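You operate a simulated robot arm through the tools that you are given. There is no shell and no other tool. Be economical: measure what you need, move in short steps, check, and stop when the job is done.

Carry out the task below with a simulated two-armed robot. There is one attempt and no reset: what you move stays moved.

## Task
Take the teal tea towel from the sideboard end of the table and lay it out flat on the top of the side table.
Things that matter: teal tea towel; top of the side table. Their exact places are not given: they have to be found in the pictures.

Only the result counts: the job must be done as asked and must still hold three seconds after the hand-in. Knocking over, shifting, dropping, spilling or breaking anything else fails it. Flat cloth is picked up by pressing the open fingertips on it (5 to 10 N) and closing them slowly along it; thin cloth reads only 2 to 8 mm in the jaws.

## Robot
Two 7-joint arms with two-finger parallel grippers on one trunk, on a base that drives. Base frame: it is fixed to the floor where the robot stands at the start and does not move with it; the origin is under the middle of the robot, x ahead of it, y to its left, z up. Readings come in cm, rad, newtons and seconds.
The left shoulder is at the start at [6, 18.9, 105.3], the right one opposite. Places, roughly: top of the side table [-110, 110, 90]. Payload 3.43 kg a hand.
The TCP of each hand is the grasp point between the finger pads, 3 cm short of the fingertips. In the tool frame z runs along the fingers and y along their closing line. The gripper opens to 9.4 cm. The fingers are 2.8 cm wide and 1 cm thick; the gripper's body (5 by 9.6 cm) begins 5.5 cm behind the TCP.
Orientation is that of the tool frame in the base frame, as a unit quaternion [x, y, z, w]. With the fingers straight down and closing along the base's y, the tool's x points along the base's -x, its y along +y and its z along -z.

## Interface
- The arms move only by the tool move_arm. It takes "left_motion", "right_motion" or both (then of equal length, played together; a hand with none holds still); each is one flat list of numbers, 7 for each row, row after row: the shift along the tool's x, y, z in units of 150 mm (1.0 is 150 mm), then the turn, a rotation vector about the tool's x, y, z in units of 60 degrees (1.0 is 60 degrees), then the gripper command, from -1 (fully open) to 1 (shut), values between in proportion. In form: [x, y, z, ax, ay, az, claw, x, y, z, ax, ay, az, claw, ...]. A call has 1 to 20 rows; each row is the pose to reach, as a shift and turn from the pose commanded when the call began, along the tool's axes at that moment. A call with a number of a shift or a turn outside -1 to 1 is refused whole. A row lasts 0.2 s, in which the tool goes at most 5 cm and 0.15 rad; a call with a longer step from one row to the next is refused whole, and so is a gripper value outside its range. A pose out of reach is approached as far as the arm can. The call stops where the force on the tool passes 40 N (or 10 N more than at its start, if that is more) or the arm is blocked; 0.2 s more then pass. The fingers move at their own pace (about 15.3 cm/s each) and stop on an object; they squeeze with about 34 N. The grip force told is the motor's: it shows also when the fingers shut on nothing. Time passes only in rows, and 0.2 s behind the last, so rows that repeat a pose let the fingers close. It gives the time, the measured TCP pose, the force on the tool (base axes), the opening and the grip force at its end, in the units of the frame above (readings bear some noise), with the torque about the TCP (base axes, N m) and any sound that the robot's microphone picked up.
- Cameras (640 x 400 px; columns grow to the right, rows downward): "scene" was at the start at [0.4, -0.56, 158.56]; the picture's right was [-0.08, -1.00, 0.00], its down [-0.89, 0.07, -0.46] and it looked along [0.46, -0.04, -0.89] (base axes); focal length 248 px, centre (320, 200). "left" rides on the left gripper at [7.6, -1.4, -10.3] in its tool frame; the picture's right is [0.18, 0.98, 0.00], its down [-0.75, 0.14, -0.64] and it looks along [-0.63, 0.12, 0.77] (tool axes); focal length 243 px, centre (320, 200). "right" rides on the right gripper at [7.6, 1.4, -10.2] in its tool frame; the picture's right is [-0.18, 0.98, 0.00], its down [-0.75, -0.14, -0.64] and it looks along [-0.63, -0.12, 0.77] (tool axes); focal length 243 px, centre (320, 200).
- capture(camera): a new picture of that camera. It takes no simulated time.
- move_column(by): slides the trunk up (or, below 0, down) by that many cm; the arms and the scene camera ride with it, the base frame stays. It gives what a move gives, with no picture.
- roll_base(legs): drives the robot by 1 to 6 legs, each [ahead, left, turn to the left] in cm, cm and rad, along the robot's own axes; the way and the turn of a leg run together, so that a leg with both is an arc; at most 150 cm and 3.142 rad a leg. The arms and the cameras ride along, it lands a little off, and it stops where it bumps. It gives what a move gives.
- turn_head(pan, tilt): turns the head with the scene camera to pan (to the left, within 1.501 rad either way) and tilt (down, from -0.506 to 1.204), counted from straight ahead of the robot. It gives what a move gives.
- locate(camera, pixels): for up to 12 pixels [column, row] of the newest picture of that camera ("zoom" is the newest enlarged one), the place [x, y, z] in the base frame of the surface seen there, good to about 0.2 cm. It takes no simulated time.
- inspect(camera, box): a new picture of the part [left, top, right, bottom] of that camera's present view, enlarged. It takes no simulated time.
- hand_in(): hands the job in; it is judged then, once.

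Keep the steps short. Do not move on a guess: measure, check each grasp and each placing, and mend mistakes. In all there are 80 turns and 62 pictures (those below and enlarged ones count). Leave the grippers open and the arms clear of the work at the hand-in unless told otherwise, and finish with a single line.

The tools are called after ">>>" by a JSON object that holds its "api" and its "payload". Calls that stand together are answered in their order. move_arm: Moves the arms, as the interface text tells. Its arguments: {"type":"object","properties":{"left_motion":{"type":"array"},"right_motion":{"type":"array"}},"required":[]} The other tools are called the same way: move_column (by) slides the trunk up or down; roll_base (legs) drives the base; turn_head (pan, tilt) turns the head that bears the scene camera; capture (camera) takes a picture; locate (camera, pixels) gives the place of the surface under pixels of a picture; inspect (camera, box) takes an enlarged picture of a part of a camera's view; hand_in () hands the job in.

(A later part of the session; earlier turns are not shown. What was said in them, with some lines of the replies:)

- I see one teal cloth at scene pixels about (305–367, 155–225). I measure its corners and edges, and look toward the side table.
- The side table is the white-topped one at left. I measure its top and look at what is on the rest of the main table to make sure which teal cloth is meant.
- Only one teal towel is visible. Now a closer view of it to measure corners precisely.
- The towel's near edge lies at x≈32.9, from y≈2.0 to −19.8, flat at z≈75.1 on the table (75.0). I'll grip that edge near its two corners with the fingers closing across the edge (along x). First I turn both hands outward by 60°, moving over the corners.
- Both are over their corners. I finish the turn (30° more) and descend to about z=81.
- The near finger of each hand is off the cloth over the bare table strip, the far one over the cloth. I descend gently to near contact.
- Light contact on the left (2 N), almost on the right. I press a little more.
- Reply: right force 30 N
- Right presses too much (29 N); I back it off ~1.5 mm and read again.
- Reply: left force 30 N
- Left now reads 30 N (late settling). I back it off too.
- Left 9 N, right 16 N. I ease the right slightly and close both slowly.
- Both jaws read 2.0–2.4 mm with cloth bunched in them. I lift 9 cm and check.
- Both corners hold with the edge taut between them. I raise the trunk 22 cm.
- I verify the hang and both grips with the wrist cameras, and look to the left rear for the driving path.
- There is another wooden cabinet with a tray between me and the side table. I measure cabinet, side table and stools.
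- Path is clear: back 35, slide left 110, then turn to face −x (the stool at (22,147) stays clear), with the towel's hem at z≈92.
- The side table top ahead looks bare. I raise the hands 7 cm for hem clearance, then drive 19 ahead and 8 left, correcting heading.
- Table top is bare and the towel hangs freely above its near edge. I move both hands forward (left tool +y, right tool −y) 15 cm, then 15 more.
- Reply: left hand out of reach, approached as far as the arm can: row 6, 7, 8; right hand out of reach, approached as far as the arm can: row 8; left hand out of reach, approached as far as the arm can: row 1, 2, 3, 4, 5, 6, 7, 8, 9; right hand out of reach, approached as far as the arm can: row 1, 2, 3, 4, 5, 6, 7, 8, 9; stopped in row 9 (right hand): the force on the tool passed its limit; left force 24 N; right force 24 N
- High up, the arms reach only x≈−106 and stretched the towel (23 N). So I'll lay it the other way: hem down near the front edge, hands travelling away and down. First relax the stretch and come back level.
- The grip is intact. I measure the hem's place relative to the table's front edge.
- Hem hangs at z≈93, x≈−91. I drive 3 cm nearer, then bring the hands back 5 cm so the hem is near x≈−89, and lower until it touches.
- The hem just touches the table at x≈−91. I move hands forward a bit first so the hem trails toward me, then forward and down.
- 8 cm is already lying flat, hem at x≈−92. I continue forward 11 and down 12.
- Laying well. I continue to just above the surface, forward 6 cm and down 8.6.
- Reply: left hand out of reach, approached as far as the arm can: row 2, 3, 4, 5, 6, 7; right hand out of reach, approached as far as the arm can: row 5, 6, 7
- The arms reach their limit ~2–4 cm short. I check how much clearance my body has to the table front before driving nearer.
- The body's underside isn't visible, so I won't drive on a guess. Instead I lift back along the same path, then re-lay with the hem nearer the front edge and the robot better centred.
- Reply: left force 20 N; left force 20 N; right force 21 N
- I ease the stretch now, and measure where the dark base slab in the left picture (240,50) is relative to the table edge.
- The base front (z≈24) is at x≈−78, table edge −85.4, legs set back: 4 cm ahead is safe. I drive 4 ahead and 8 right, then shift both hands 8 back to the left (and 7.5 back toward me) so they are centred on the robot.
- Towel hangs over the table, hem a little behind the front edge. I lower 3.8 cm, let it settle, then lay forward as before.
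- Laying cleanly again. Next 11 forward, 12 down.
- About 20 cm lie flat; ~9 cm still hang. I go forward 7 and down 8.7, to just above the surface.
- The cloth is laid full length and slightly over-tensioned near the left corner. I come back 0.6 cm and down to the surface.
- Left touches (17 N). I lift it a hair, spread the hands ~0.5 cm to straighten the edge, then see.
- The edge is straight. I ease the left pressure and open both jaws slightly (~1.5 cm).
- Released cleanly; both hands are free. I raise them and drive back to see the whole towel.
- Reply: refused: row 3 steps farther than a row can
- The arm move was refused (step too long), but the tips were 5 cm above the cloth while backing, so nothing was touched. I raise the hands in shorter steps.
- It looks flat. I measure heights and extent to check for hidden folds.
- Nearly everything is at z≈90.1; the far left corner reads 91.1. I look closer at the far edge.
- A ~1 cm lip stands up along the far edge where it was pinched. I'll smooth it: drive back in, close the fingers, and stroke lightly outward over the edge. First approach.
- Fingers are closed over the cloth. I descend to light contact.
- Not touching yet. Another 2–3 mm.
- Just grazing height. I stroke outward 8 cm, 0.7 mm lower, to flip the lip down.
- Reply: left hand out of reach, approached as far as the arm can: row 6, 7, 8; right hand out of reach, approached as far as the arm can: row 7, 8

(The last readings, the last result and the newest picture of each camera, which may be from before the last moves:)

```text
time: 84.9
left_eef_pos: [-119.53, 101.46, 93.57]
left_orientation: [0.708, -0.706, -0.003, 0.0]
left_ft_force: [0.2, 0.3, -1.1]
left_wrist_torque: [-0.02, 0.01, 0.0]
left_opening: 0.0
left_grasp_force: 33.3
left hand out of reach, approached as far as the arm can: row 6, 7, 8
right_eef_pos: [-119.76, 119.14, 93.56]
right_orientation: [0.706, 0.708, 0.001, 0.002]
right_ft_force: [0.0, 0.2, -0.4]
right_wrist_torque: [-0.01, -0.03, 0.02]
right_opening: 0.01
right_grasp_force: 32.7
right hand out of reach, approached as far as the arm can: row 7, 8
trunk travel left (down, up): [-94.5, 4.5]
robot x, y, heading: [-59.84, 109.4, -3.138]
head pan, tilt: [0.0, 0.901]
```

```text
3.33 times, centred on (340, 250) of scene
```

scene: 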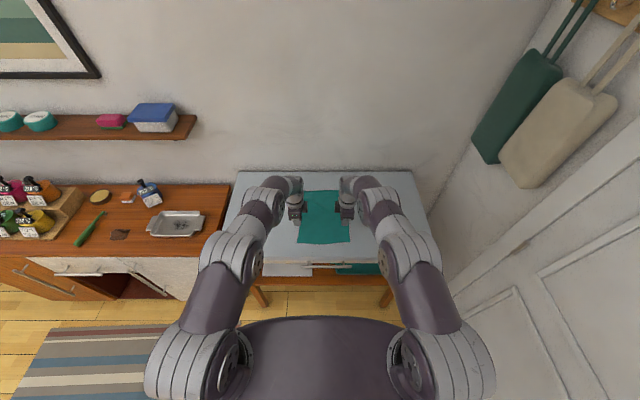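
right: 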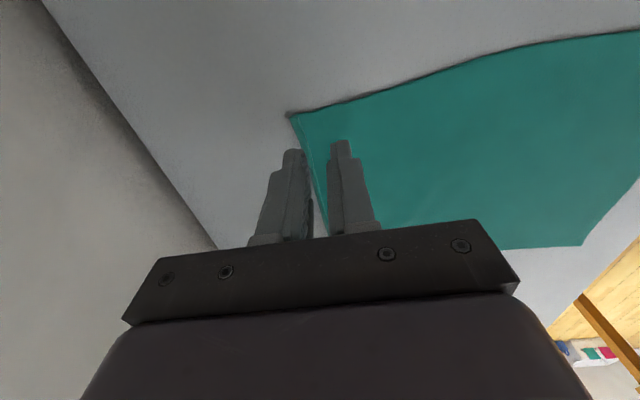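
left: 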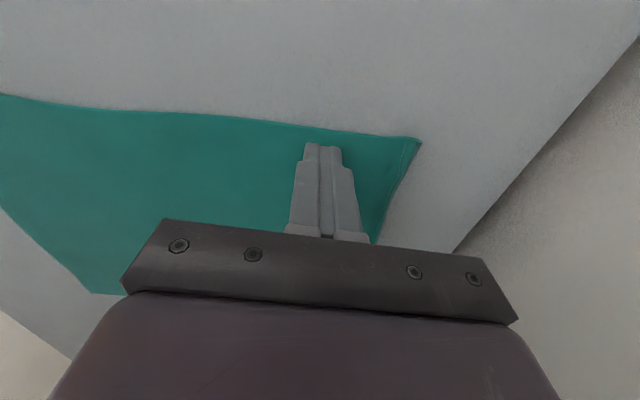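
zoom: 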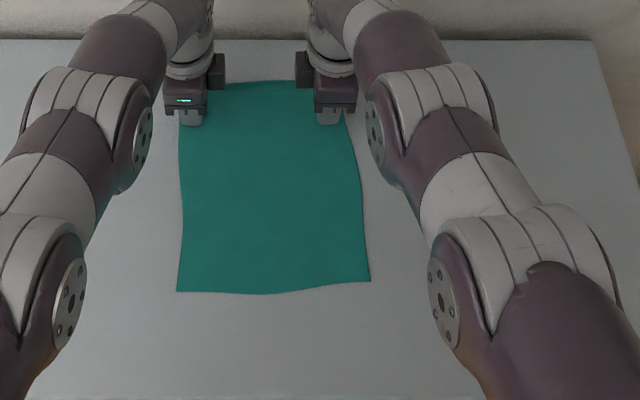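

The whole towel slid ~5 cm along, still on the top. I raise the hands straight up and look again.

>>> {"api": "move_arm", "payload": {"left_motion": [0, 0, -0.2, 0, 0, 0, 1, 0, 0, -0.4, 0, 0, 0, 1, 0, 0, -0.6, 0, 0, 0, 1, 0, -0.1, -0.8, 0, 0, 0, 1, 0, -0.2, -0.95, 0, 0, 0, 0], "right_motion": [0, 0, -0.2, 0, 0, 0, 1, 0, 0, -0.4, 0, 0, 0, 1, 0, 0, -0.6, 0, 0, 0, 1, 0, 0.1, -0.8, 0, 0, 0, 1, 0, 0.2, -0.95, 0, 0, 0, 0]}}

>>> {"api": "roll_base", "payload": {"legs": [[-20, 0, 0]]}}

>>> {"api": "move_arm", "payload": {"left_motion": [0.15, -0.1, 0, 0, 0, 0, -0.5, 0.3, -0.2, 0, 0, 0, 0, -1, 0.45, -0.3, 0, 0, 0, 0, -1, 0.6, -0.4, 0, 0, 0, 0, -1], "right_motion": [0.15, 0.1, 0, 0, 0, 0, -0.5, 0.3, 0.2, 0, 0, 0, 0, -1, 0.45, 0.3, 0, 0, 0, 0, -1, 0.6, 0.4, 0, 0, 0, 0, -1]}}

>>> {"api": "inspect", "payload": {"camera": "scene", "box": [240, 150, 400, 250]}}

```text
time: 86.1
left_eef_pos: [-116.3, 101.33, 107.93]
left_orientation: [0.708, -0.706, -0.002, 0.0]
left_ft_force: [0.0, -1.0, 0.7]
left_wrist_torque: [-0.05, 0.02, -0.02]
left_opening: 4.72
left_grasp_force: 0.1
right_eef_pos: [-116.6, 119.03, 108.29]
right_orientation: [0.705, 0.709, -0.001, 0.0]
right_ft_force: [0.5, -0.4, 0.4]
right_wrist_torque: [0.02, -0.02, 0.01]
right_opening: 4.72
right_grasp_force: 0.1
trunk travel left (down, up): [-94.5, 4.5]
robot x, y, heading: [-60.0, 109.77, -3.141]
head pan, tilt: [0.0, 0.901]
```

```text
time: 87.7
left_eef_pos: [-97.01, 101.33, 107.71]
left_orientation: [0.709, -0.705, -0.001, -0.002]
left_ft_force: [-0.7, -0.2, -0.2]
left_wrist_torque: [-0.02, 0.02, 0.01]
left_opening: 4.68
left_grasp_force: 0.0
right_eef_pos: [-97.48, 119.14, 108.0]
right_orientation: [0.705, 0.709, 0.0, 0.002]
right_ft_force: [-0.6, 0.0, -0.5]
right_wrist_torque: [0.03, -0.01, 0.0]
right_opening: 4.73
right_grasp_force: 0.0
trunk travel left (down, up): [-94.5, 4.5]
robot x, y, heading: [-39.96, 109.61, -3.134]
head pan, tilt: [0.0, 0.901]
```

```text
time: 88.7
left_eef_pos: [-90.64, 92.45, 107.73]
left_orientation: [0.71, -0.705, -0.003, -0.001]
left_ft_force: [-0.2, 0.5, -0.7]
left_wrist_torque: [0.0, -0.04, 0.04]
left_opening: 9.41
left_grasp_force: 0.1
right_eef_pos: [-91.26, 128.1, 108.3]
right_orientation: [0.705, 0.709, -0.002, 0.001]
right_ft_force: [0.3, 0.1, -0.1]
right_wrist_torque: [-0.02, -0.04, 0.0]
right_opening: 9.39
right_grasp_force: 0.1
trunk travel left (down, up): [-94.5, 4.5]
robot x, y, heading: [-40.16, 109.33, -3.139]
head pan, tilt: [0.0, 0.901]
```

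```text
4.00 times, centred on (320, 200) of scene
```

zoom: 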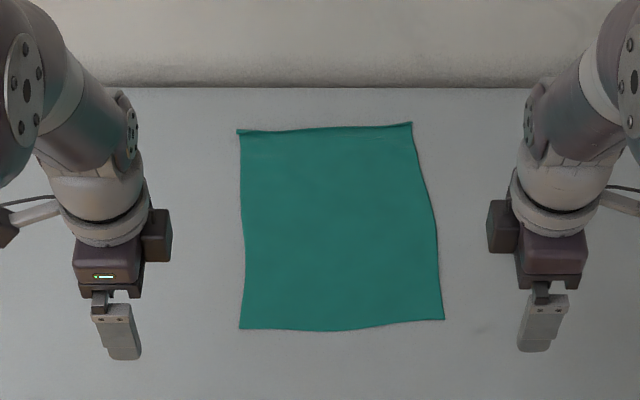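

>>> {"api": "locate", "payload": {"camera": "zoom", "pixels": [[241, 133], [409, 125], [441, 318], [243, 326], [250, 140], [320, 128], [320, 134], [270, 160], [300, 190], [400, 130], [340, 260], [436, 225]]}}

>>> {"api": "inspect", "payload": {"camera": "scene", "box": [290, 172, 354, 212]}}

```text
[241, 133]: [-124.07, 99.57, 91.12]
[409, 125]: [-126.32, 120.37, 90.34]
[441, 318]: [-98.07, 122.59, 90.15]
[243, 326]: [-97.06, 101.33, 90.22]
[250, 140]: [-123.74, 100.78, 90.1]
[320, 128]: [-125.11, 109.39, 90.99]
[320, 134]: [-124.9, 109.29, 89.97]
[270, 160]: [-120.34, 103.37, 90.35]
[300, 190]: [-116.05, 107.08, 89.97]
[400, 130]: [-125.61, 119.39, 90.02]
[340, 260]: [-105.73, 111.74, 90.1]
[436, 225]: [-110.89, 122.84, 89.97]
```

```text
10.00 times, centred on (322, 192) of scene
```

zoom: 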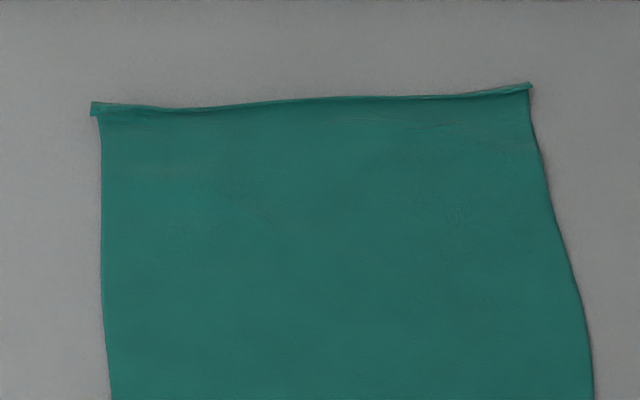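

The towel is flat on the side table, covering about 27–28 × 21 cm (29.4 × 21 before). It is entirely on the top and everything reads z≈90–91; only a lip under 1 cm remains at the far hem. Grippers are open and the arms are clear, so I hand in.

>>> {"api": "hand_in", "payload": {}}

```text
The job is handed in.
```

The teal tea towel lies spread out on top of the side table, flat except for a lip of about 1 cm standing along its far hem; the grippers are open, the arms clear, and the job is handed in.
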